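You operate a simulated robot arm through the tools that you are given. There is no shell and no other tool.

The job below is to be done with a simulated robot arm. You get a single attempt, and the scene is never put back.

Task
Change the stamper from ribbon to ink and print the label cold.
Fine: heat off, wet the blue pad without flooding it, print at COLD; slide in with the catch on, end with it on; hands outside the yellow line. Where these are worked on the way, their far stop is far enough and under half their travel is too little: lever catch.

The check looks at the end state, three seconds after you hand in, the way a careful person would. Anything else that was tipped, shoved, dropped, spilled or broken makes it a failure.

Robot
A 7-joint arm with a two-finger parallel gripper, fixed in place. Base frame: the origin is on the floor under the middle of its stand, x ahead of it, y to its left, z up. Units: mm, degrees, N and s.
With the tool pointing down near the work surface it reaches from about 420 to 900 mm from the base axis. Its first joint turns from -115.0 to 115.0 degrees. Payload 3.91 kg.
The TCP is the grasp point between the finger pads, 30 mm short of the fingertips. In the tool frame z runs along the fingers and y along their closing line. The gripper opens to 110 mm. The fingers are 20 mm wide and 10 mm thick; the gripper's body (48 by 112 mm) begins 55 mm behind the TCP.
Orientation is that of the tool frame in the base frame, as [roll, pitch, yaw] about the fixed x, y, z axes, in that order (R = Rz(yaw) Ry(pitch) Rx(roll)). With the fingers straight down and closing along the base's y, the tool's x points along the base's -x, its y along +y and its z along -z.

Tools
- The arm moves only by the tool step_arm. Its argument "plan" is one flat list of numbers, 7 for each row, row after row: the shift along the tool's x, y, z in mm, then the turn, a rotation vector about the tool's x, y, z in degrees, then the opening, from 0 (shut) to 1 (fully open). In form: [dx, dy, dz, rx, ry, rz, hand, dx, dy, dz, rx, ry, rz, hand, ...]. A call has 1 to 20 rows; each row shifts and turns the commanded pose from where the row before left it, along the tool's axes as they then stand. Each row takes 0.2 s and may step no farther than 50 mm and 8.6 degrees from the row before; otherwise, or with a gripper value out of range, the whole call is refused. Where a pose cannot be reached the arm comes as near as it can. A force on the tool above 70 N (or 10 N above the force at the start of the call, whichever is more), or a blocked arm, ends the call early, and 0.2 s more pass. Each finger travels about 153 mm/s and halts on what it meets, pressing with about 30 N; the grip force reading is that of the motor and also rises with nothing between the fingers. The clock runs only during rows and for 0.2 s after the last one: add rows that do not move to give the fingers time. The reply holds the time, the measured pose of the TCP, the force on the tool along the base axes, the opening and the grip force, in the units named above and with some noise, with the torque about the TCP (base axes, N m) and any sound that the robot's microphone picked up.
- Cameras (640 x 400 px; columns grow to the right, rows downward): "scene" is fixed at [220.1, 650.3, 1677.2]; the picture's right is [-0.77, -0.64, 0.00], its down [-0.30, 0.36, -0.89] and it looks along [0.57, -0.68, -0.46] (base axes); focal length 214 px, centre (320, 200). "wrist" rides on the gripper at [72, 17, -103] in the tool frame; the picture's right is [-0.23, 0.97, 0.00], its down [-0.76, -0.18, -0.62] and it looks along [-0.61, -0.14, 0.78] (tool axes); focal length 222 px, centre (320, 200). There is no depth. A picture from a camera that has moved, and an enlarged one, comes with that camera's place and axes in the base frame and with its lens.
- get_image(camera): a new picture of that camera. It takes no simulated time.
- move_column(by): slides the trunk up (or, below 0, down) by that many mm; the arm rides with it, the base frame stays. It gives what a move gives, with no picture.
- enlarge(camera, box): a new picture of the part [left, top, right, bottom] of that camera's present view, enlarged. It takes no simulated time.
- sign_off(): hands the job in; it is judged then, once.

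Places have to be worked out from the pictures, the camera data and where the tool is seen. Open the gripper and draw the arm clear of the work before you hand the job in, unless the task says otherwise.

The tools are called after "Emit:" as name(argument=value, ...) on one line, values as JSON. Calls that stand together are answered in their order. step_arm: Moves the arm, as the interface text tells. Its arguments: {"type":"object","properties":{"plan":{"type":"array"}},"required":["plan"]} The other tools are called the same way: move_column (by) moves the trunk up or down; get_image (camera) takes a picture; enlarge (camera, box) takes an enlarged picture of a part of a camera's view; sign_off () hands the job in.

At the start:

```text
clock: 0.0
position: [396.5, 272.2, 1606.9]
orientation: [180.0, 0.2, -179.9]
wrist_force: [-1.1, 0.4, -0.2]
torque: [-0.02, -0.02, 0.01]
grip_width: 109.9
grip_force: 0.1
trunk travel left (down, up): [-900.0, 90.0]
```

scene: 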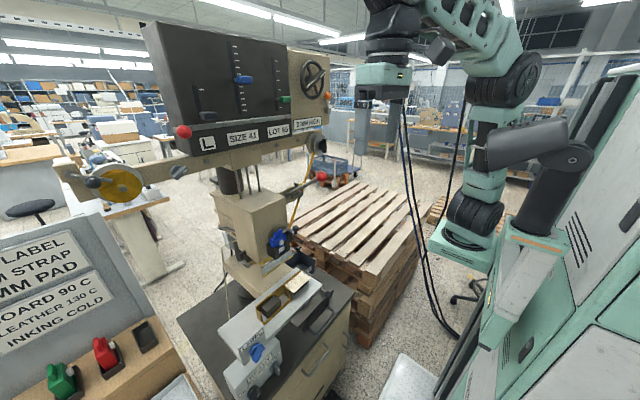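
wrist: 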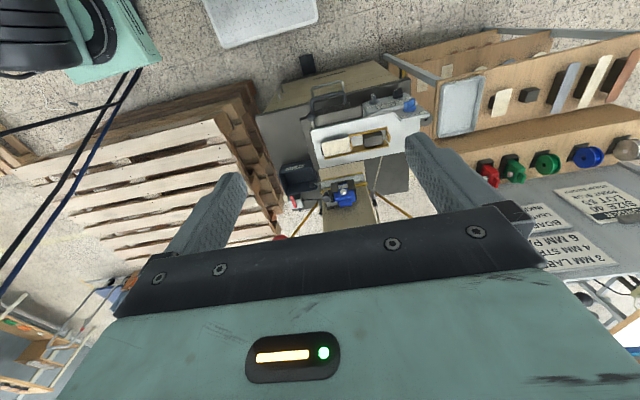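

The overview shows a stamping machine with a sliding table, controls on a board, and a shelf with bottles and signs. I'll enlarge several parts of the view to read the labels and find the controls.

Emit:
enlarge(camera="scene", box=[140, 20, 340, 145])

Emit:
enlarge(camera="scene", box=[180, 140, 360, 260])

Emit:
enlarge(camera="scene", box=[180, 260, 380, 400])

Emit:
enlarge(camera="scene", box=[0, 210, 200, 400])

Emit:
enlarge(camera="wrist", box=[260, 60, 460, 220])

Emit:
enlarge(camera="wrist", box=[420, 30, 640, 230])

```text
3.20 times, centred on (240, 82) of scene
camera zoom: at [220.1, 650.3, 1677.2], right [-0.77, -0.64, 0.0], down [-0.3, 0.36, -0.89], along [0.57, -0.68, -0.46], focal length 686 px, centre (576, 576)
```

zoom: 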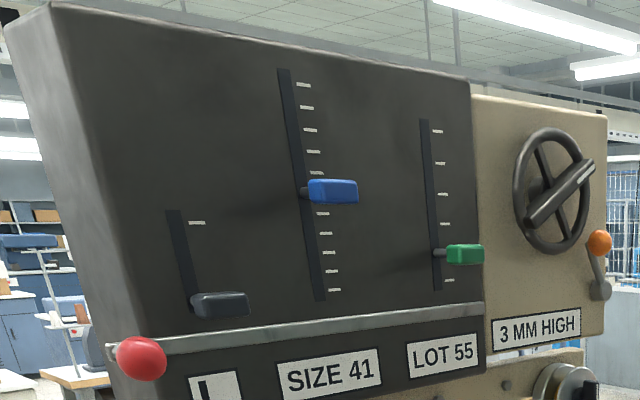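

```text
3.33 times, centred on (270, 200) of scene
camera zoom: at [220.1, 650.3, 1677.2], right [-0.77, -0.64, 0.0], down [-0.3, 0.36, -0.89], along [0.57, -0.68, -0.46], focal length 715 px, centre (487, 200)
```

zoom: 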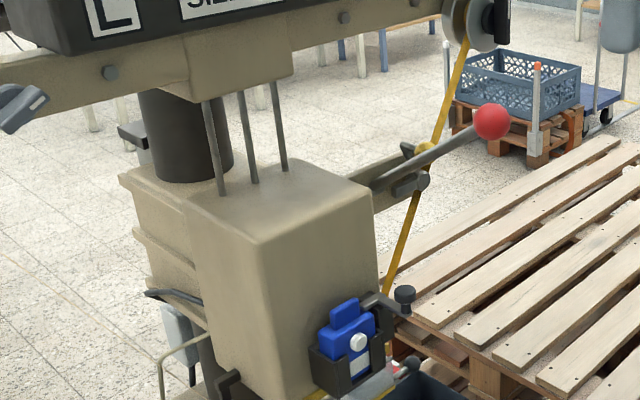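

```text
2.86 times, centred on (280, 330) of scene
camera zoom: at [220.1, 650.3, 1677.2], right [-0.77, -0.64, 0.0], down [-0.3, 0.36, -0.89], along [0.57, -0.68, -0.46], focal length 613 px, centre (434, -171)
```

zoom: 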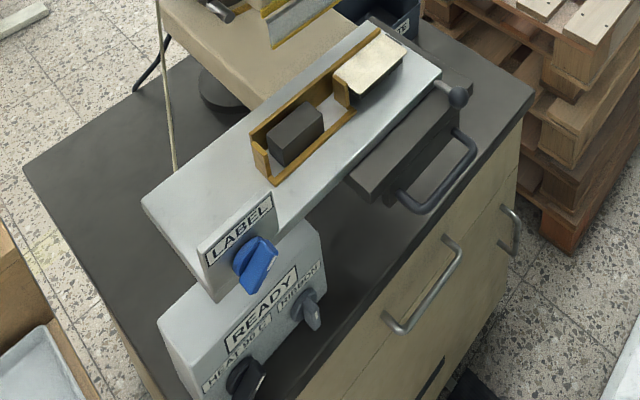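

```text
2.11 times, centred on (100, 305) of scene
camera zoom: at [220.1, 650.3, 1677.2], right [-0.77, -0.64, 0.0], down [-0.3, 0.36, -0.89], along [0.57, -0.68, -0.46], focal length 452 px, centre (783, -21)
```

zoom: 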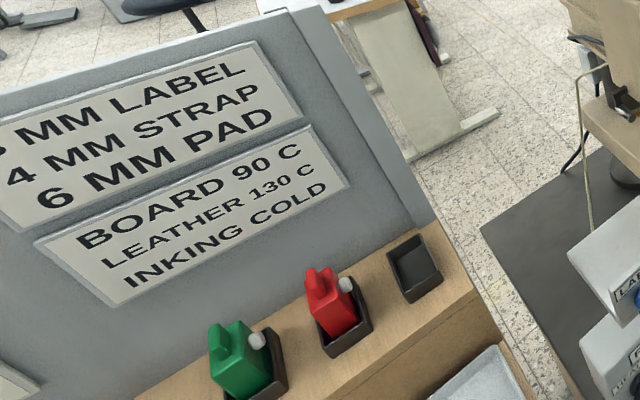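

```text
2.50 times, centred on (360, 140) of wrist
camera zoom: at [324.3, 289.3, 1710.3], right [0.23, 0.97, 0.0], down [0.76, -0.18, 0.62], along [0.61, -0.14, -0.78], focal length 555 px, centre (220, 350)
```

zoom: 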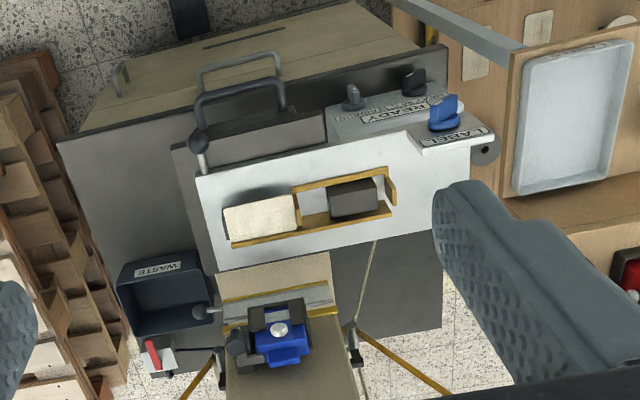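

```text
2.00 times, centred on (530, 130) of wrist
camera zoom: at [324.3, 289.3, 1710.3], right [0.23, 0.97, 0.0], down [0.76, -0.18, 0.62], along [0.61, -0.14, -0.78], focal length 444 px, centre (-100, 340)
```

zoom: 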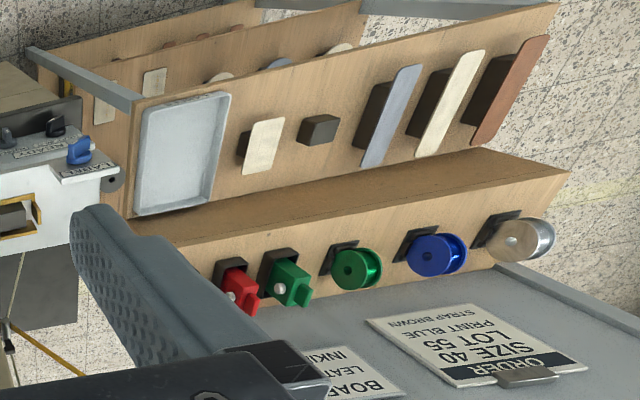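

The order card reads SIZE / LOT 55 / PRINT BLUE / STRAP BROWN, and the wall signs give 3 MM for LABEL and INKING COLD. I'll enlarge the order card and the scene's other details, then tilt the wrist to look at the machine front.

Emit:
enlarge(camera="wrist", box=[540, 160, 640, 260])

Emit:
enlarge(camera="wrist", box=[260, 90, 400, 240])

Emit:
enlarge(camera="scene", box=[190, 110, 340, 200])

Emit:
enlarge(camera="scene", box=[220, 220, 330, 300])

Emit:
enlarge(camera="scene", box=[40, 120, 240, 240])

Emit:
enlarge(camera="scene", box=[210, 320, 310, 400])

```text
4.00 times, centred on (590, 210) of wrist
camera zoom: at [324.3, 289.3, 1710.3], right [0.23, 0.97, 0.0], down [0.76, -0.18, 0.62], along [0.61, -0.14, -0.78], focal length 888 px, centre (-760, 160)
```

zoom: 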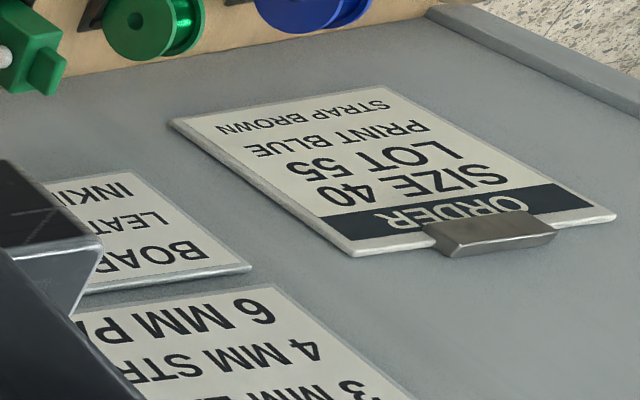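

```text
2.67 times, centred on (330, 165) of wrist
camera zoom: at [324.3, 289.3, 1710.3], right [0.23, 0.97, 0.0], down [0.76, -0.18, 0.62], along [0.61, -0.14, -0.78], focal length 592 px, centre (293, 293)
```

zoom: 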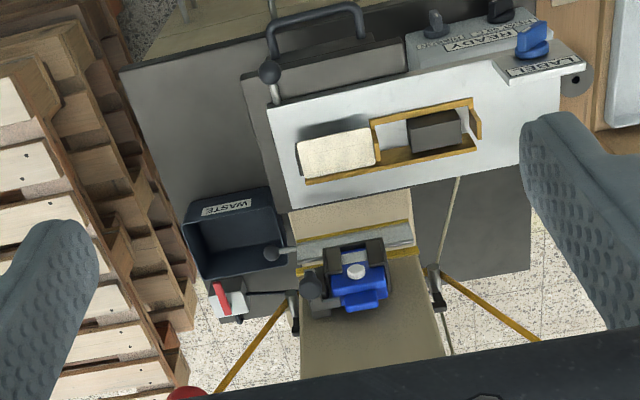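

```text
4.27 times, centred on (265, 155) of scene
camera zoom: at [220.1, 650.3, 1677.2], right [-0.77, -0.64, 0.0], down [-0.3, 0.36, -0.89], along [0.57, -0.68, -0.46], focal length 915 px, centre (555, 392)
```

zoom: 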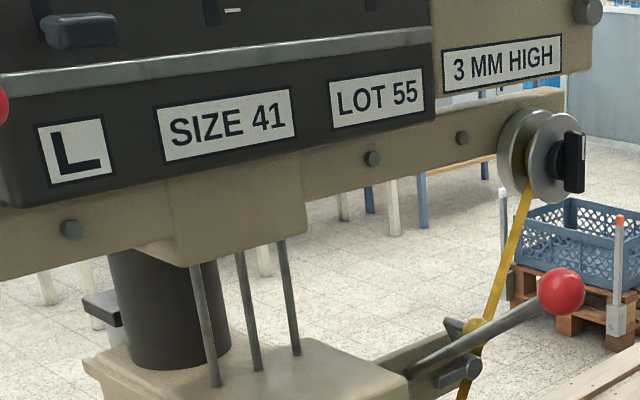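

```text
5.00 times, centred on (275, 260) of scene
camera zoom: at [220.1, 650.3, 1677.2], right [-0.77, -0.64, 0.0], down [-0.3, 0.36, -0.89], along [0.57, -0.68, -0.46], focal length 1072 px, centre (545, -100)
```

zoom: 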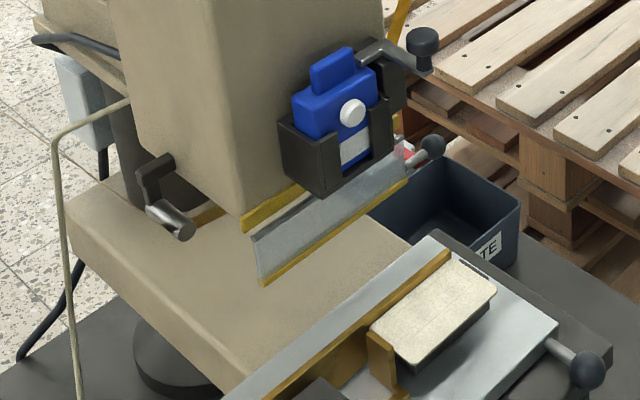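

```text
3.20 times, centred on (140, 180) of scene
camera zoom: at [220.1, 650.3, 1677.2], right [-0.77, -0.64, 0.0], down [-0.3, 0.36, -0.89], along [0.57, -0.68, -0.46], focal length 686 px, centre (896, 264)
```

zoom: 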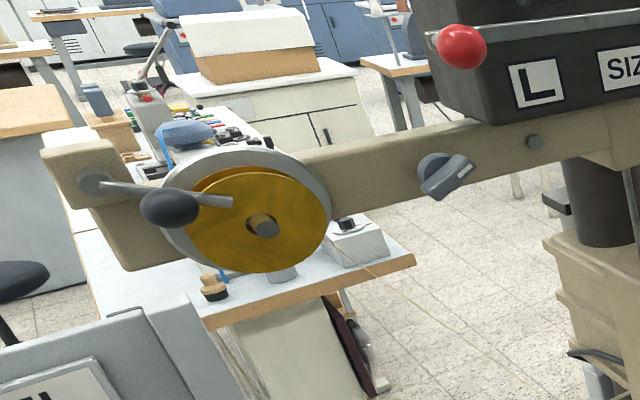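

```text
5.00 times, centred on (260, 360) of scene
camera zoom: at [220.1, 650.3, 1677.2], right [-0.77, -0.64, 0.0], down [-0.3, 0.36, -0.89], along [0.57, -0.68, -0.46], focal length 1072 px, centre (620, -600)
```

zoom: 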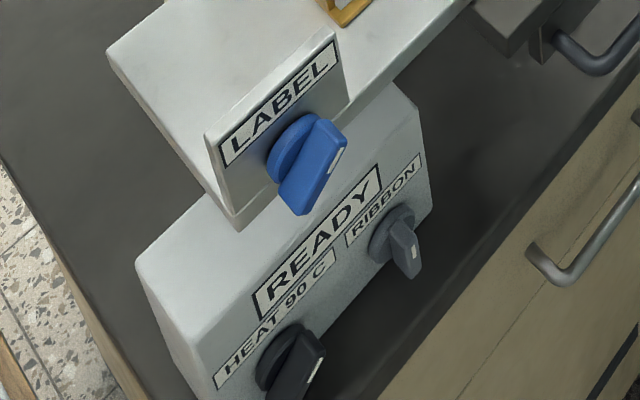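

The machine display shows L / SIZE 41 / LOT 55 / 3 MM HIGH, and the control box reads READY / HEAT 90 C / RIBBON. I'll tilt the wrist upward in free space to look at the machine front from here.

Emit:
step_arm(plan=[0, 0, 0, 0, -8, 0, 1, 0, 0, 0, 0, -8, 0, 1, 0, 0, 0, 0, -8, 0, 1, 0, 0, 0, 0, -8, 0, 1, 0, 0, 0, 0, 0, 0, 1])

Emit:
get_image(camera="wrist")

Emit:
get_image(camera="scene")

```text
clock: 1.2
position: [396.5, 272.5, 1607.5]
orientation: [180.0, 32.3, -179.9]
wrist_force: [-0.1, -0.1, -0.2]
torque: [0.01, 0.02, 0.02]
grip_width: 110.1
grip_force: 0.0
trunk travel left (down, up): [-900.0, 90.0]
```

```text
taken
camera wrist: at [280.9, 289.1, 1656.3], right [0.19, 0.97, 0.12], down [0.31, -0.18, 0.93], along [0.93, -0.14, -0.34], focal length 222 px, centre (320, 200)
```

wrist: 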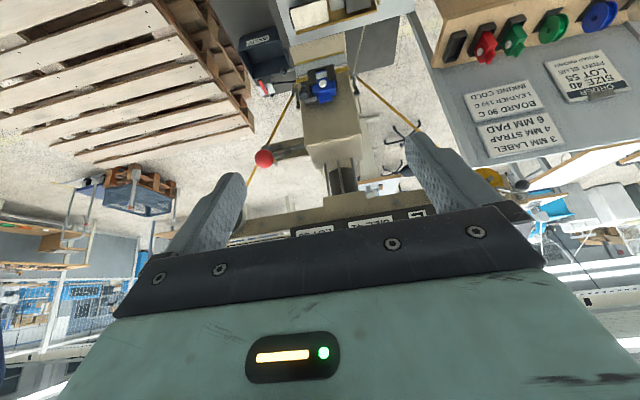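

```text
taken
```

scene: 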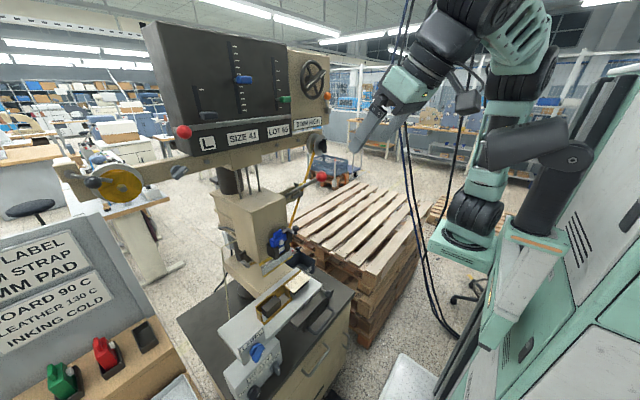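

The tilted view now shows the machine front upside down. I'll enlarge parts of it for detail.

Emit:
enlarge(camera="wrist", box=[230, 0, 420, 120])

Emit:
enlarge(camera="wrist", box=[230, 120, 440, 250])

Emit:
enlarge(camera="wrist", box=[420, 0, 640, 140])

Emit:
enlarge(camera="wrist", box=[270, 50, 370, 120])

```text
3.33 times, centred on (325, 60) of wrist
camera zoom: at [280.9, 289.1, 1656.3], right [0.19, 0.97, 0.12], down [0.31, -0.18, 0.93], along [0.93, -0.14, -0.34], focal length 740 px, centre (303, 667)
```

zoom: 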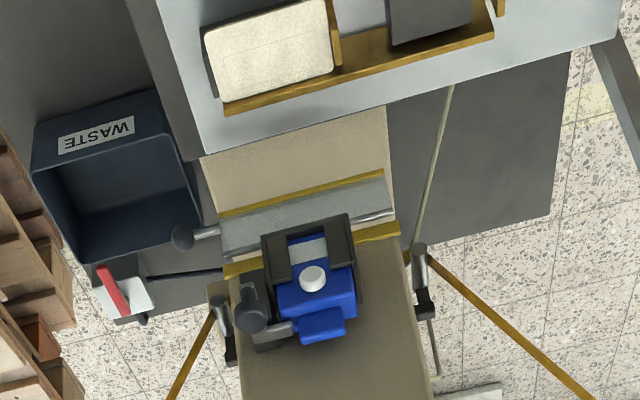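

```text
3.05 times, centred on (335, 185) of wrist
camera zoom: at [280.9, 289.1, 1656.3], right [0.19, 0.97, 0.12], down [0.31, -0.18, 0.93], along [0.93, -0.14, -0.34], focal length 677 px, centre (274, 246)
```

zoom: 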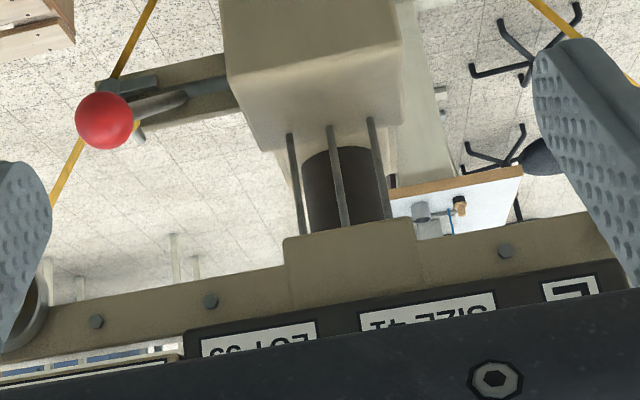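

```text
2.86 times, centred on (530, 70) of wrist
camera zoom: at [280.9, 289.1, 1656.3], right [0.19, 0.97, 0.12], down [0.31, -0.18, 0.93], along [0.93, -0.14, -0.34], focal length 635 px, centre (-280, 571)
```

zoom: 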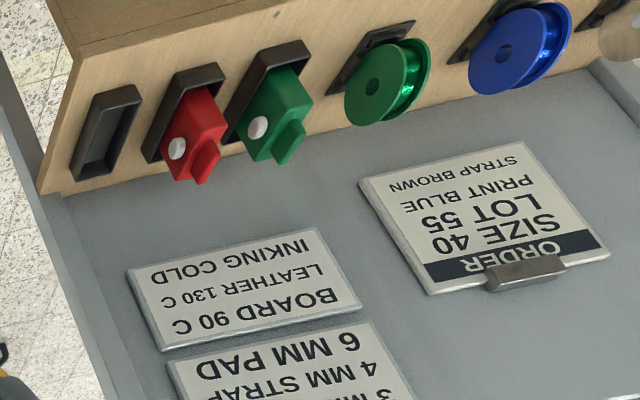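

```text
5.71 times, centred on (320, 85) of wrist
camera zoom: at [280.9, 289.1, 1656.3], right [0.19, 0.97, 0.12], down [0.31, -0.18, 0.93], along [0.93, -0.14, -0.34], focal length 1269 px, centre (320, 857)
```

zoom: 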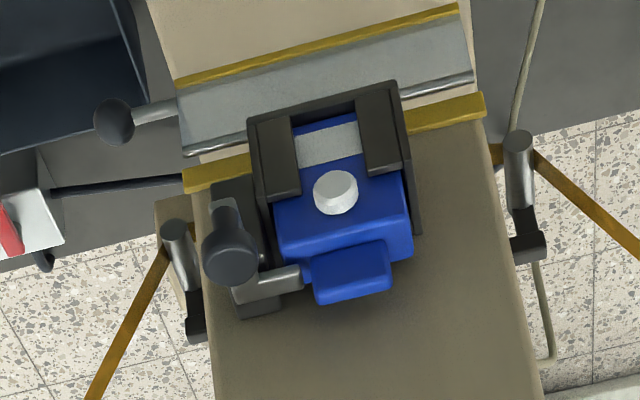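

The blue cartridge sits in a holder on the head's front, with a small crank next to it, a yellow-edged flap below, and a red-ballled print lever on the right (-y) side. I'll lower the trunk to see the machine straight on.

Emit:
move_column(by=-250)

Emit:
get_image(camera="wrist")

Emit:
get_image(camera="scene")

```text
clock: 3.8
position: [396.6, 273.1, 1356.7]
orientation: [179.9, 32.1, -179.9]
wrist_force: [-0.4, 0.3, 0.2]
torque: [0.01, 0.04, 0.01]
grip_width: 110.1
grip_force: 0.1
trunk travel left (down, up): [-650.0, 340.0]
```

```text
taken
camera wrist: at [281.1, 289.2, 1406.3], right [0.19, 0.97, 0.12], down [0.32, -0.18, 0.93], along [0.93, -0.14, -0.34], focal length 222 px, centre (320, 200)
```

wrist: 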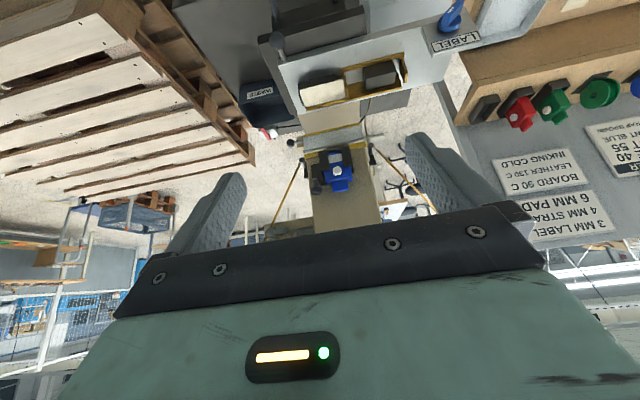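

```text
taken
```

scene: 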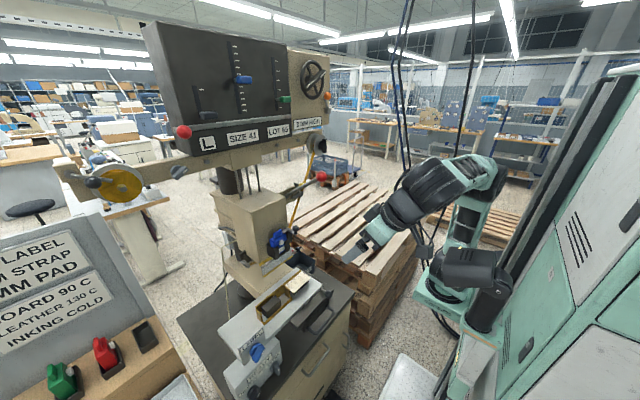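

The view is closer now. I'll enlarge the head, slide, table and lever areas.

Emit:
enlarge(camera="wrist", box=[260, 110, 430, 220])

Emit:
enlarge(camera="wrist", box=[220, 0, 430, 130])

Emit:
enlarge(camera="wrist", box=[300, 130, 370, 200])

Emit:
enlarge(camera="wrist", box=[370, 0, 520, 100])

```text
3.64 times, centred on (345, 165) of wrist
camera zoom: at [281.1, 289.2, 1406.3], right [0.19, 0.97, 0.12], down [0.32, -0.18, 0.93], along [0.93, -0.14, -0.34], focal length 808 px, centre (229, 327)
```

zoom: 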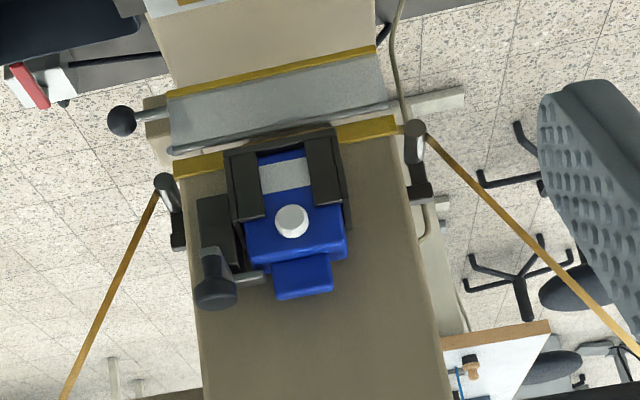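

```text
3.05 times, centred on (325, 65) of wrist
camera zoom: at [281.1, 289.2, 1406.3], right [0.19, 0.97, 0.12], down [0.32, -0.18, 0.93], along [0.93, -0.14, -0.34], focal length 677 px, centre (305, 611)
```

zoom: 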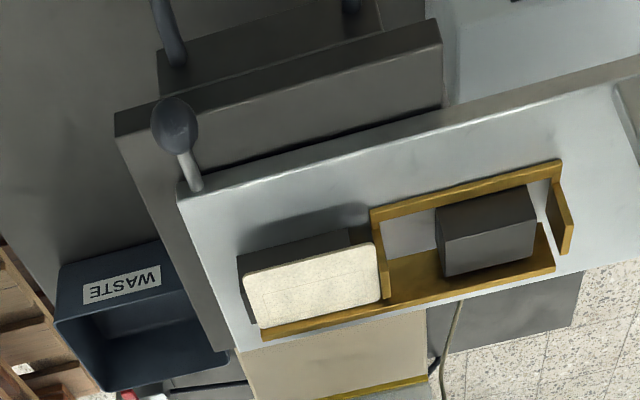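

```text
5.71 times, centred on (335, 165) of wrist
camera zoom: at [281.1, 289.2, 1406.3], right [0.19, 0.97, 0.12], down [0.32, -0.18, 0.93], along [0.93, -0.14, -0.34], focal length 1269 px, centre (234, 400)
```

zoom: 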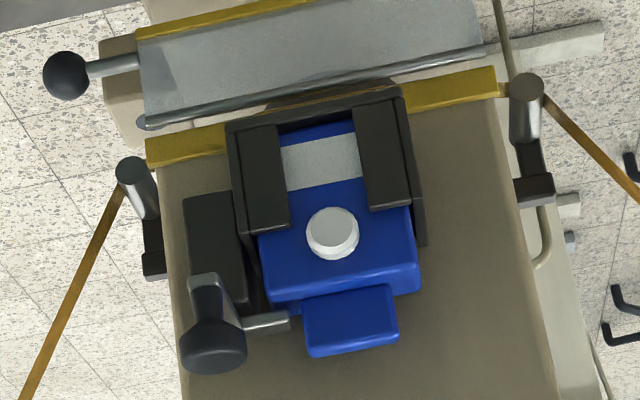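

```text
4.00 times, centred on (445, 50) of wrist
camera zoom: at [281.1, 289.2, 1406.3], right [0.19, 0.97, 0.12], down [0.32, -0.18, 0.93], along [0.93, -0.14, -0.34], focal length 888 px, centre (-180, 800)
```

zoom: 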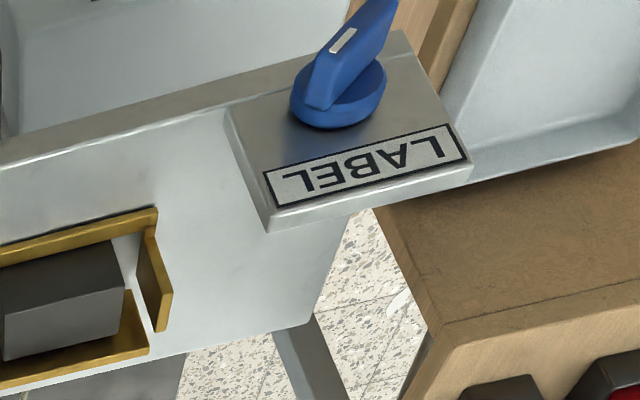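

Now I'll zoom in on the print lever, its catch, the spools and the red clamp from the scene camera.

Emit:
enlarge(camera="scene", box=[275, 160, 335, 200])

Emit:
enlarge(camera="scene", box=[290, 120, 340, 170])

Emit:
enlarge(camera="scene", box=[255, 225, 315, 285])

Emit:
enlarge(camera="scene", box=[240, 260, 340, 330])

Emit:
enlarge(camera="scene", box=[60, 150, 200, 230])

Emit:
enlarge(camera="scene", box=[205, 220, 265, 290])

```text
10.00 times, centred on (305, 180) of scene
camera zoom: at [220.1, 650.3, 1677.2], right [-0.77, -0.64, 0.0], down [-0.3, 0.36, -0.89], along [0.57, -0.68, -0.46], focal length 2145 px, centre (470, 400)
```

zoom: 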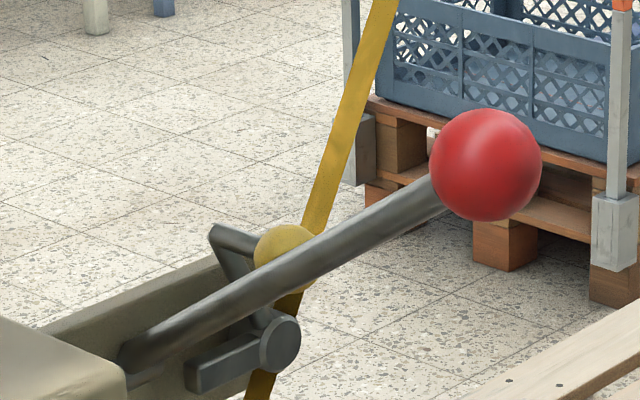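

```text
8.00 times, centred on (315, 145) of scene
camera zoom: at [220.1, 650.3, 1677.2], right [-0.77, -0.64, 0.0], down [-0.3, 0.36, -0.89], along [0.57, -0.68, -0.46], focal length 1716 px, centre (360, 640)
```

zoom: 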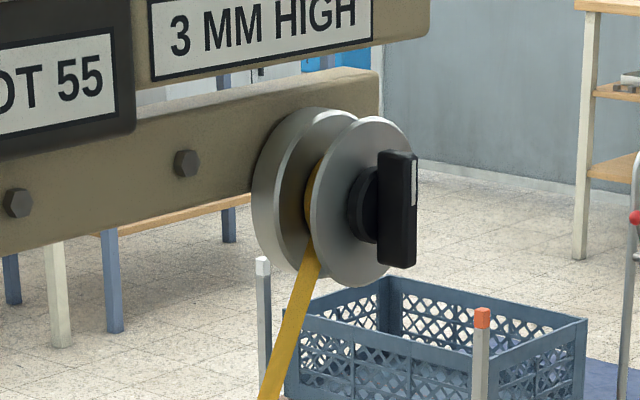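

```text
6.67 times, centred on (285, 255) of scene
camera zoom: at [220.1, 650.3, 1677.2], right [-0.77, -0.64, 0.0], down [-0.3, 0.36, -0.89], along [0.57, -0.68, -0.46], focal length 1430 px, centre (553, -167)
```

zoom: 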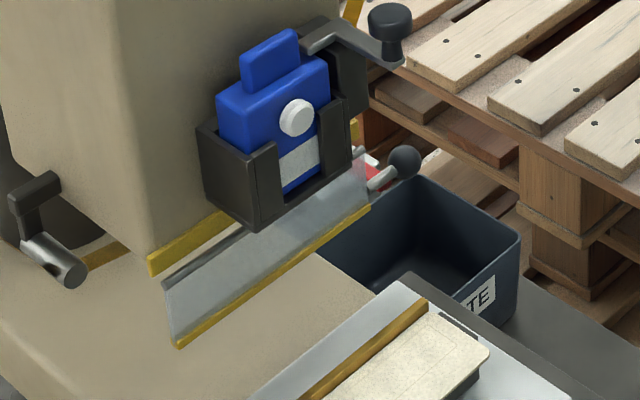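

```text
5.71 times, centred on (290, 295) of scene
camera zoom: at [220.1, 650.3, 1677.2], right [-0.77, -0.64, 0.0], down [-0.3, 0.36, -0.89], along [0.57, -0.68, -0.46], focal length 1226 px, centre (491, -343)
```

zoom: 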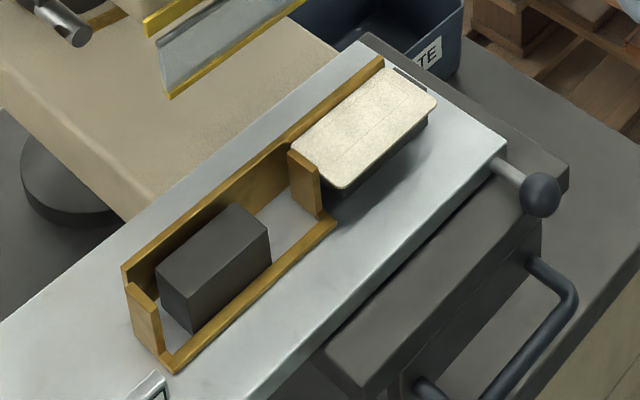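

```text
4.57 times, centred on (130, 190) of scene
camera zoom: at [220.1, 650.3, 1677.2], right [-0.77, -0.64, 0.0], down [-0.3, 0.36, -0.89], along [0.57, -0.68, -0.46], focal length 980 px, centre (1189, 246)
```

zoom: 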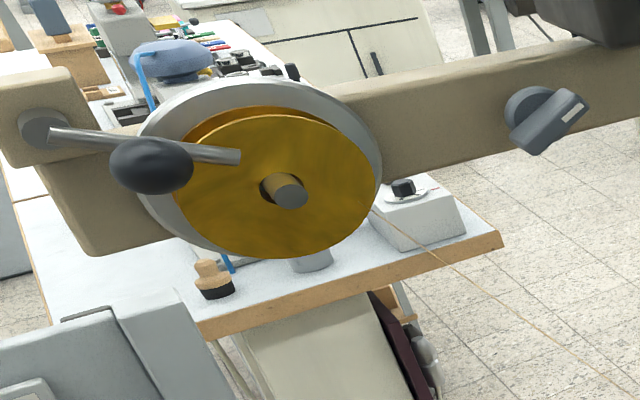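

```text
5.71 times, centred on (235, 255) of scene
camera zoom: at [220.1, 650.3, 1677.2], right [-0.77, -0.64, 0.0], down [-0.3, 0.36, -0.89], along [0.57, -0.68, -0.46], focal length 1226 px, centre (806, -114)
```

zoom: 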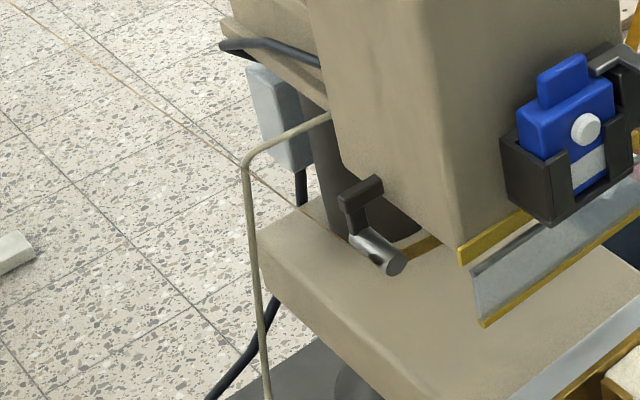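

The lever catch appears to be beside the print lever on the -y side, and the slide, handle and control box sit lower. I'll go down another 200 mm for a close look at the slide and control box.

Emit:
move_column(by=-200)

Emit:
get_image(camera="wrist")

Emit:
enlarge(camera="wrist", box=[200, 0, 420, 140])

Emit:
enlarge(camera="wrist", box=[260, 120, 420, 220])

```text
clock: 6.0
position: [397.4, 273.2, 1157.6]
orientation: [-179.9, 32.0, -179.9]
wrist_force: [-0.4, 0.0, -1.6]
torque: [-0.01, 0.01, -0.01]
grip_width: 110.0
grip_force: 0.0
trunk travel left (down, up): [-450.0, 540.0]
```

```text
taken
camera wrist: at [281.1, 289.2, 1206.3], right [0.19, 0.97, 0.12], down [0.32, -0.18, 0.93], along [0.93, -0.14, -0.34], focal length 222 px, centre (320, 200)
```

wrist: 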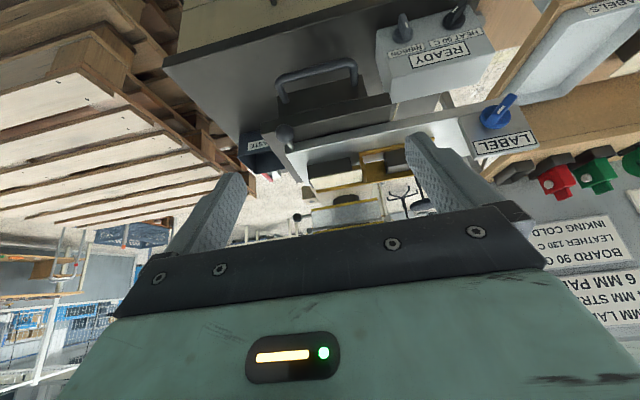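

```text
2.86 times, centred on (310, 70) of wrist
camera zoom: at [281.1, 289.2, 1206.3], right [0.19, 0.97, 0.12], down [0.32, -0.18, 0.93], along [0.93, -0.14, -0.34], focal length 635 px, centre (349, 571)
```

zoom: 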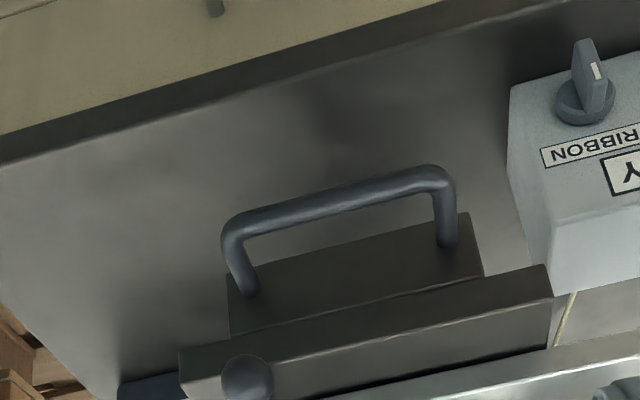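

```text
4.00 times, centred on (340, 170) of wrist
camera zoom: at [281.1, 289.2, 1206.3], right [0.19, 0.97, 0.12], down [0.32, -0.18, 0.93], along [0.93, -0.14, -0.34], focal length 888 px, centre (240, 320)
```

zoom: 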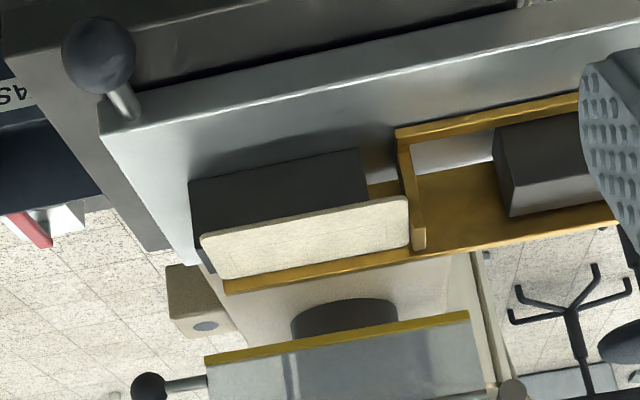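

The label rests on a block in line with the head, and the U-handle is on the carriage front. Next I'll raise the trunk and shift to -y to look at the print lever and its catch.

Emit:
move_column(by=330)

Emit:
step_arm(plan=[0, -50, 0, 0, -4, 0, 1, 0, -50, 0, 0, -4, 0, 1, 0, -50, 0, 0, -4, 0, 1, 0, -50, 0, 0, -4, 0, 1, 0, 0, 0, 0, 0, 0, 1])

Emit:
get_image(camera="wrist")

```text
clock: 9.2
position: [395.5, 273.9, 1486.6]
orientation: [180.0, 32.1, -179.9]
wrist_force: [-0.5, -1.0, 0.7]
torque: [0.0, -0.03, -0.01]
grip_width: 109.8
grip_force: 0.1
trunk travel left (down, up): [-780.0, 210.0]
```

```text
clock: 10.4
position: [392.4, 138.2, 1496.7]
orientation: [-180.0, 48.0, -179.8]
wrist_force: [3.0, -1.3, 0.6]
torque: [0.0, -0.02, 0.23]
grip_width: 110.0
grip_force: 0.1
out of reach, approached as far as the arm can: row 3, 4
trunk travel left (down, up): [-780.0, 210.0]
```

```text
taken
camera wrist: at [268.3, 155.2, 1511.1], right [0.15, 0.97, 0.17], down [0.04, -0.18, 0.98], along [0.99, -0.14, -0.07], focal length 222 px, centre (320, 200)
```

wrist: 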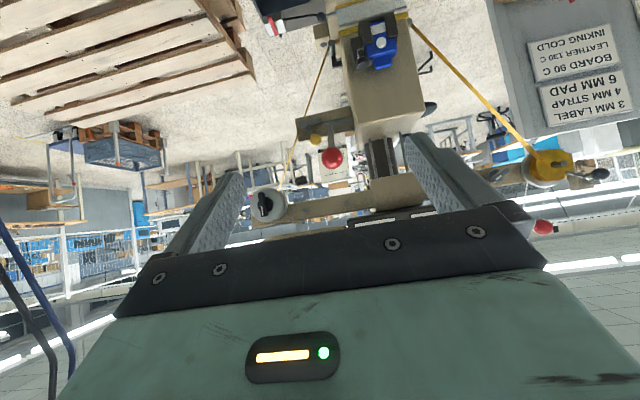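

The lever is visible in front. I'll enlarge the lever/catch, ribbon path and spools here.

Emit:
enlarge(camera="wrist", box=[280, 90, 380, 180])

Emit:
enlarge(camera="wrist", box=[240, 100, 460, 240])

Emit:
enlarge(camera="wrist", box=[480, 120, 640, 240])

Emit:
enlarge(camera="wrist", box=[310, 0, 440, 90])

Emit:
enlarge(camera="wrist", box=[240, 0, 340, 60])

```text
4.44 times, centred on (330, 135) of wrist
camera zoom: at [268.3, 155.2, 1511.1], right [0.15, 0.97, 0.17], down [0.04, -0.18, 0.98], along [0.99, -0.14, -0.07], focal length 987 px, centre (276, 489)
```

zoom: 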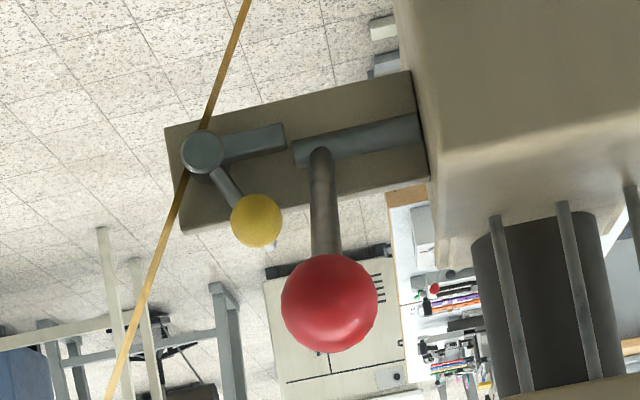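

```text
2.86 times, centred on (350, 170) of wrist
camera zoom: at [268.3, 155.2, 1511.1], right [0.15, 0.97, 0.17], down [0.04, -0.18, 0.98], along [0.99, -0.14, -0.07], focal length 635 px, centre (234, 286)
```

zoom: 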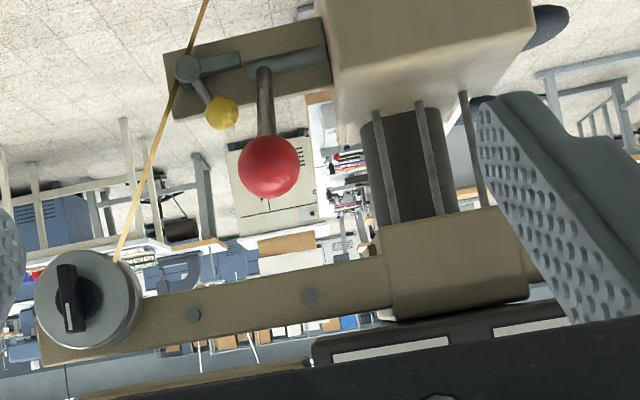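

```text
3.33 times, centred on (560, 180) of wrist
camera zoom: at [268.3, 155.2, 1511.1], right [0.15, 0.97, 0.17], down [0.04, -0.18, 0.98], along [0.99, -0.14, -0.07], focal length 740 px, centre (-480, 267)
```

zoom: 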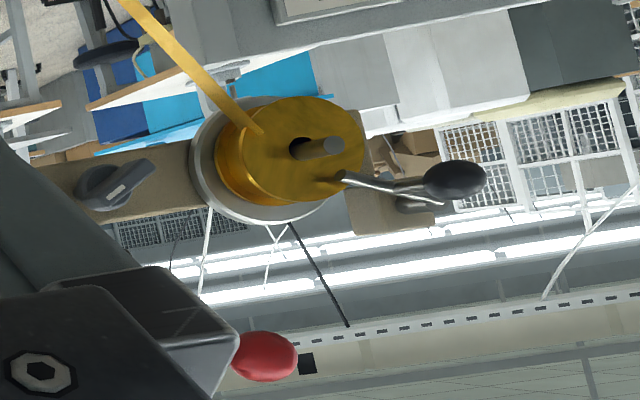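

```text
4.44 times, centred on (375, 45) of wrist
camera zoom: at [268.3, 155.2, 1511.1], right [0.15, 0.97, 0.17], down [0.04, -0.18, 0.98], along [0.99, -0.14, -0.07], focal length 987 px, centre (76, 889)
```

zoom: 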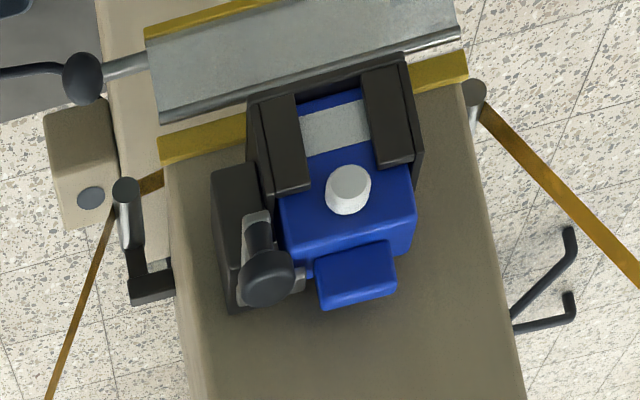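

```text
6.40 times, centred on (290, 30) of wrist
camera zoom: at [268.3, 155.2, 1511.1], right [0.15, 0.97, 0.17], down [0.04, -0.18, 0.98], along [0.99, -0.14, -0.07], focal length 1422 px, centre (512, 1288)
```

zoom: 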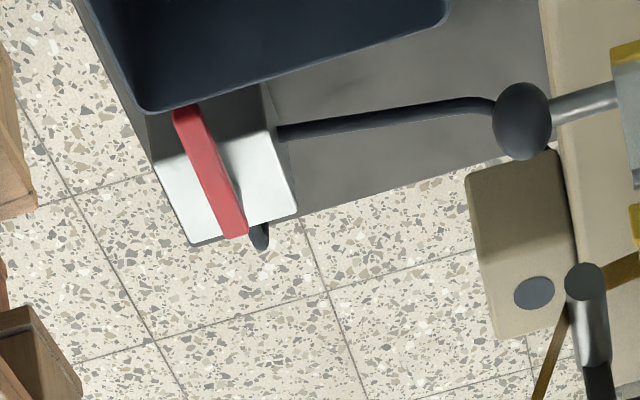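

I locate the red ball at about (645,135,1417), lever pivot near (837,134,1285), catch pivot at (811,71,1276) and its yellow knob at (778,98,1335). I'll move closer from the -y side to see how the catch meets the lever.

Emit:
step_arm(plan=[-20, -40, 22, 0, 0, 0, 1, -20, -40, 22, 0, 0, 0, 1, -20, -40, 22, 0, 0, 0, 1, -20, -40, 22, 0, 0, 0, 1, 0, 0, 0, 0, 0, 0, 1])

Emit:
get_image(camera="wrist")

Emit:
enlarge(camera="wrist", box=[320, 80, 460, 180])

```text
clock: 11.6
position: [515.0, 99.4, 1457.5]
orientation: [179.9, 48.2, -179.8]
wrist_force: [0.3, -0.9, 0.1]
torque: [0.0, 0.0, 0.0]
grip_width: 109.7
grip_force: 0.0
out of reach, approached as far as the arm can: row 1, 2, 3, 4
trunk travel left (down, up): [-780.0, 210.0]
```

```text
taken
camera wrist: at [389.9, 114.5, 1472.8], right [0.15, 0.97, 0.17], down [0.05, -0.18, 0.98], along [0.99, -0.14, -0.07], focal length 222 px, centre (320, 200)
```

wrist: 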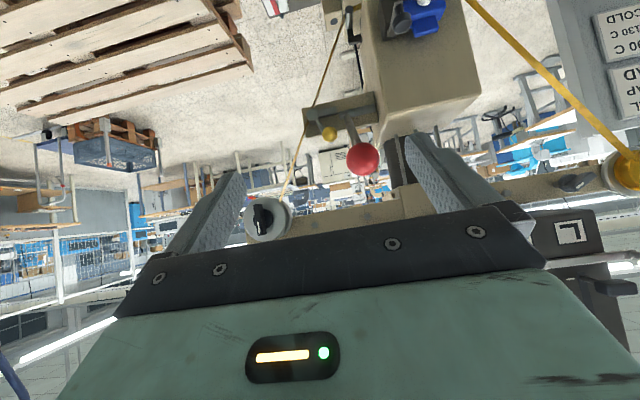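

```text
4.00 times, centred on (390, 130) of wrist
camera zoom: at [389.9, 114.5, 1472.8], right [0.15, 0.97, 0.17], down [0.05, -0.18, 0.98], along [0.99, -0.14, -0.07], focal length 888 px, centre (40, 480)
```

zoom: 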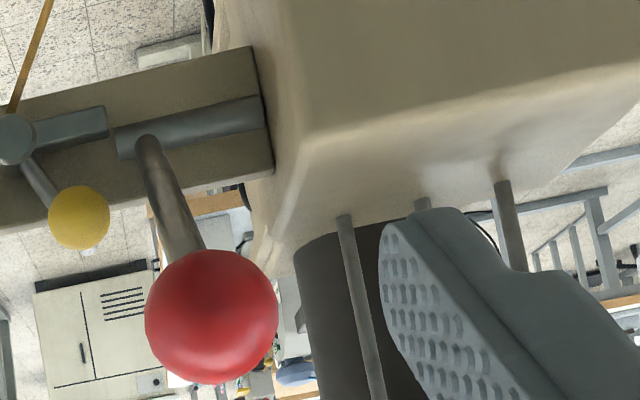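

The reply says the reach in -y was limited, so I'll test a small -y step from here to learn whether commands restart from the measured pose.

Emit:
step_arm(plan=[0, 0, 0, 0, 0, 0, 1, 0, 0, 0, 0, 0, 0, 1])

Emit:
get_image(camera="scene")

```text
clock: 12.2
position: [515.3, 98.4, 1458.0]
orientation: [179.9, 48.1, -179.9]
wrist_force: [1.0, 0.0, -0.6]
torque: [0.01, 0.03, 0.0]
grip_width: 110.1
grip_force: 0.0
trunk travel left (down, up): [-780.0, 210.0]
```

```text
taken
```

scene: 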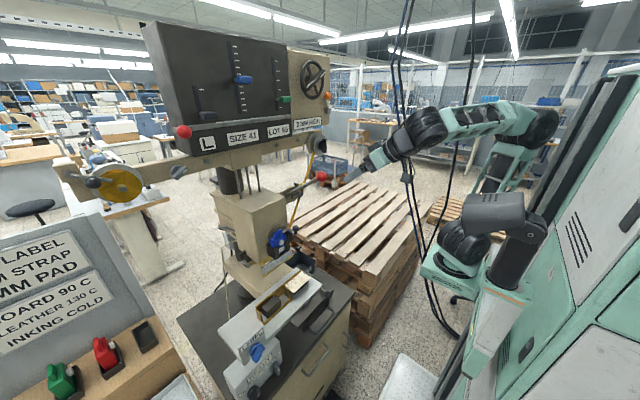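

Commands restart from the measured pose. I'll zoom tightly on the catch from this viewpoint and the scene camera.

Emit:
enlarge(camera="wrist", box=[300, 85, 390, 160])

Emit:
enlarge(camera="scene", box=[282, 172, 312, 200])

Emit:
enlarge(camera="wrist", box=[310, 0, 470, 90])

Emit:
enlarge(camera="wrist", box=[520, 130, 640, 300])

```text
5.33 times, centred on (345, 122) of wrist
camera zoom: at [389.7, 114.7, 1473.0], right [0.15, 0.97, 0.17], down [0.05, -0.18, 0.98], along [0.99, -0.14, -0.07], focal length 1185 px, centre (187, 613)
```

zoom: 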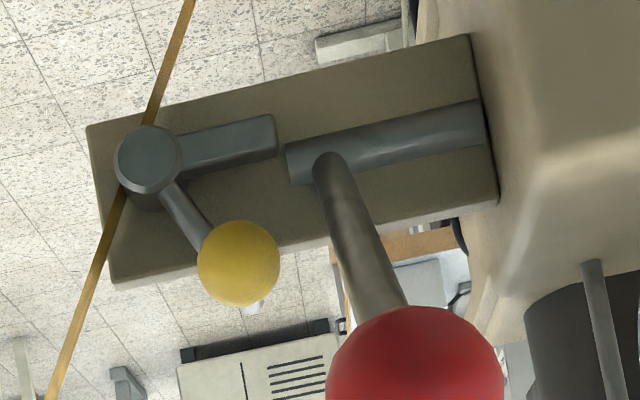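

```text
14.29 times, centred on (297, 186) of scene
camera zoom: at [220.1, 650.3, 1677.2], right [-0.77, -0.64, 0.0], down [-0.3, 0.36, -0.89], along [0.57, -0.68, -0.46], focal length 3064 px, centre (649, 400)
```

zoom: 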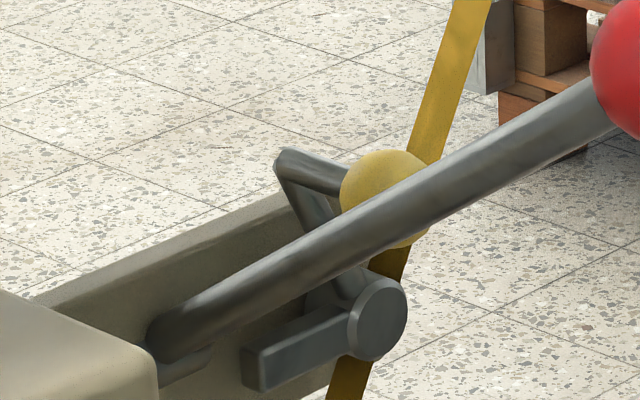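

```text
4.00 times, centred on (390, 45) of wrist
camera zoom: at [389.7, 114.7, 1473.0], right [0.15, 0.97, 0.17], down [0.05, -0.18, 0.98], along [0.99, -0.14, -0.07], focal length 888 px, centre (40, 820)
```

zoom: 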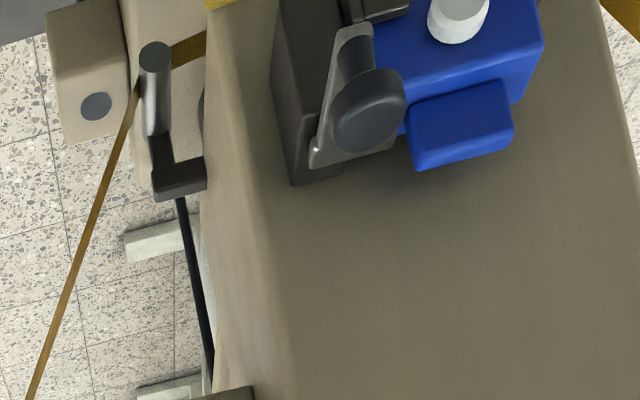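

```text
2.35 times, centred on (580, 215) of wrist
camera zoom: at [389.7, 114.7, 1473.0], right [0.15, 0.97, 0.17], down [0.05, -0.18, 0.98], along [0.99, -0.14, -0.07], focal length 523 px, centre (-292, 165)
```

zoom: 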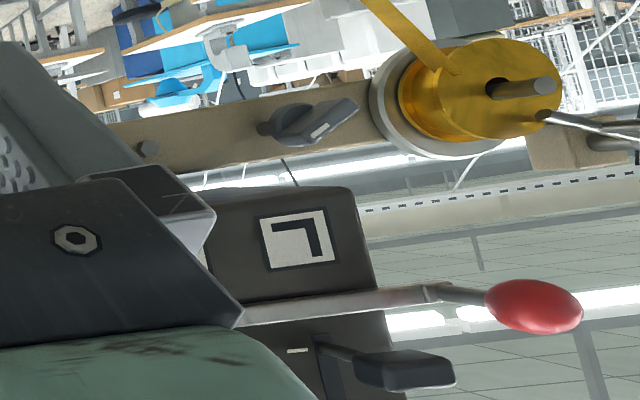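

The catch has its pawl pointing at the lever root with the yellow knob leaning up beside the lever, which looks like the engaged ("on") position. Now I'll move in front of the ink holder for a close look at the cartridge, pump crank and guard.

Emit:
step_arm(plan=[10, 40, -10, 0, 0, 0, 1, 10, 40, -10, 0, 0, 0, 1, 5, 40, -5, 0, 0, 0, 1, 5, 40, -5, 0, 0, 0, 1, 0, 0, 0, 0, 0, 0, 1])

Emit:
move_column(by=-130)

Emit:
get_image(camera="wrist")

```text
clock: 13.4
position: [471.9, 255.9, 1457.4]
orientation: [-180.0, 48.0, -179.9]
wrist_force: [0.7, 1.1, -0.3]
torque: [0.01, 0.0, -0.01]
grip_width: 110.3
grip_force: 0.1
trunk travel left (down, up): [-780.0, 210.0]
```

```text
clock: 15.0
position: [471.4, 255.1, 1326.0]
orientation: [-179.9, 48.0, -180.0]
wrist_force: [0.5, 0.0, -0.3]
torque: [0.0, 0.02, 0.01]
grip_width: 110.2
grip_force: 0.1
trunk travel left (down, up): [-650.0, 340.0]
```

```text
taken
camera wrist: at [346.6, 271.8, 1341.9], right [0.15, 0.97, 0.17], down [0.05, -0.18, 0.98], along [0.99, -0.14, -0.07], focal length 222 px, centre (320, 200)
```

wrist: 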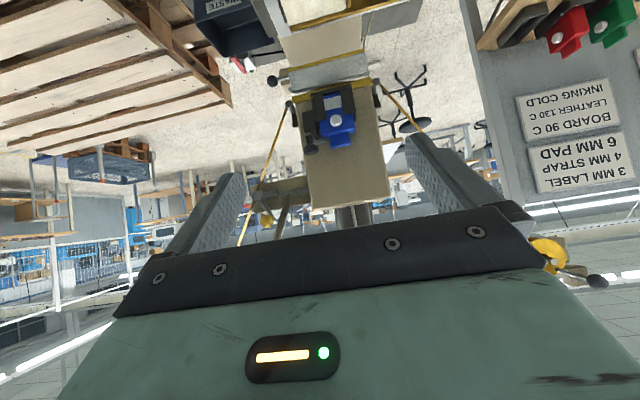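

The cartridge is well in view. I'll enlarge the cartridge/crank, the guard, and the catch from this angle.

Emit:
enlarge(camera="wrist", box=[295, 80, 370, 155])

Emit:
enlarge(camera="wrist", box=[255, 30, 405, 110])

Emit:
enlarge(camera="wrist", box=[230, 160, 330, 230])

Emit:
enlarge(camera="scene", box=[262, 226, 302, 256])

```text
5.33 times, centred on (332, 118) of wrist
camera zoom: at [346.6, 271.8, 1341.9], right [0.15, 0.97, 0.17], down [0.05, -0.18, 0.98], along [0.99, -0.14, -0.07], focal length 1185 px, centre (253, 640)
```

zoom: 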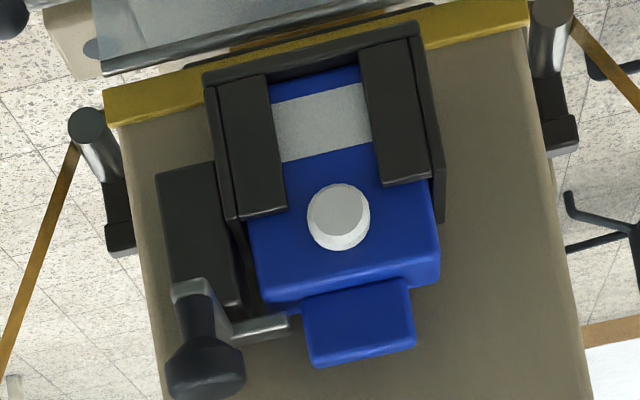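

```text
4.27 times, centred on (330, 70) of wrist
camera zoom: at [346.6, 271.8, 1341.9], right [0.15, 0.97, 0.17], down [0.05, -0.18, 0.98], along [0.99, -0.14, -0.07], focal length 948 px, centre (277, 755)
```

zoom: 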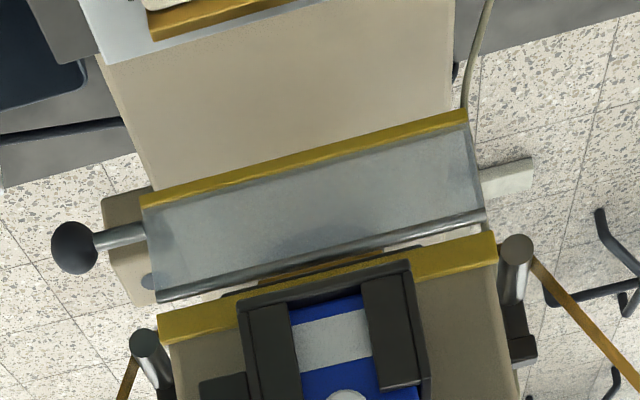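

```text
5.71 times, centred on (280, 195) of wrist
camera zoom: at [346.6, 271.8, 1341.9], right [0.15, 0.97, 0.17], down [0.05, -0.18, 0.98], along [0.99, -0.14, -0.07], focal length 1269 px, centre (549, 229)
```

zoom: 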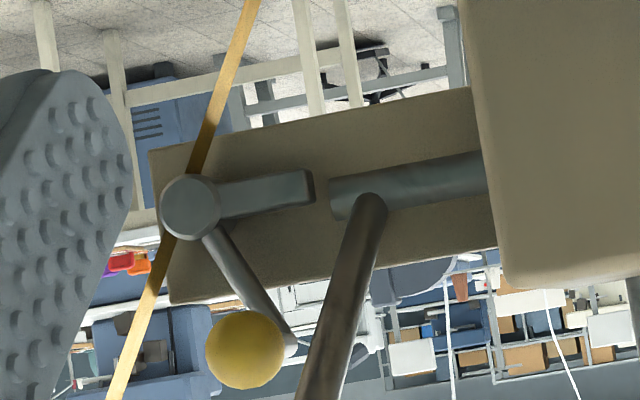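

```text
13.33 times, centred on (282, 241) of scene
camera zoom: at [220.1, 650.3, 1677.2], right [-0.77, -0.64, 0.0], down [-0.3, 0.36, -0.89], along [0.57, -0.68, -0.46], focal length 2860 px, centre (827, -347)
```

zoom: 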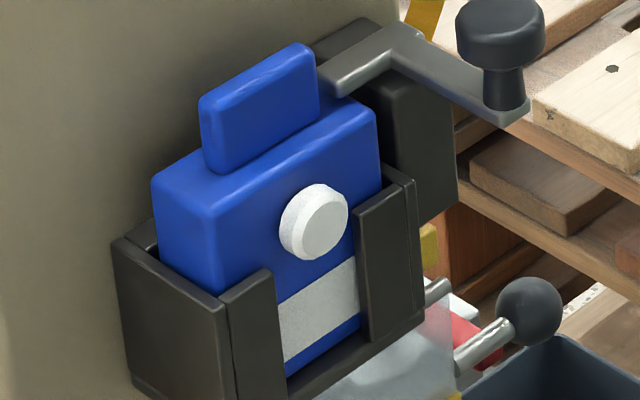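

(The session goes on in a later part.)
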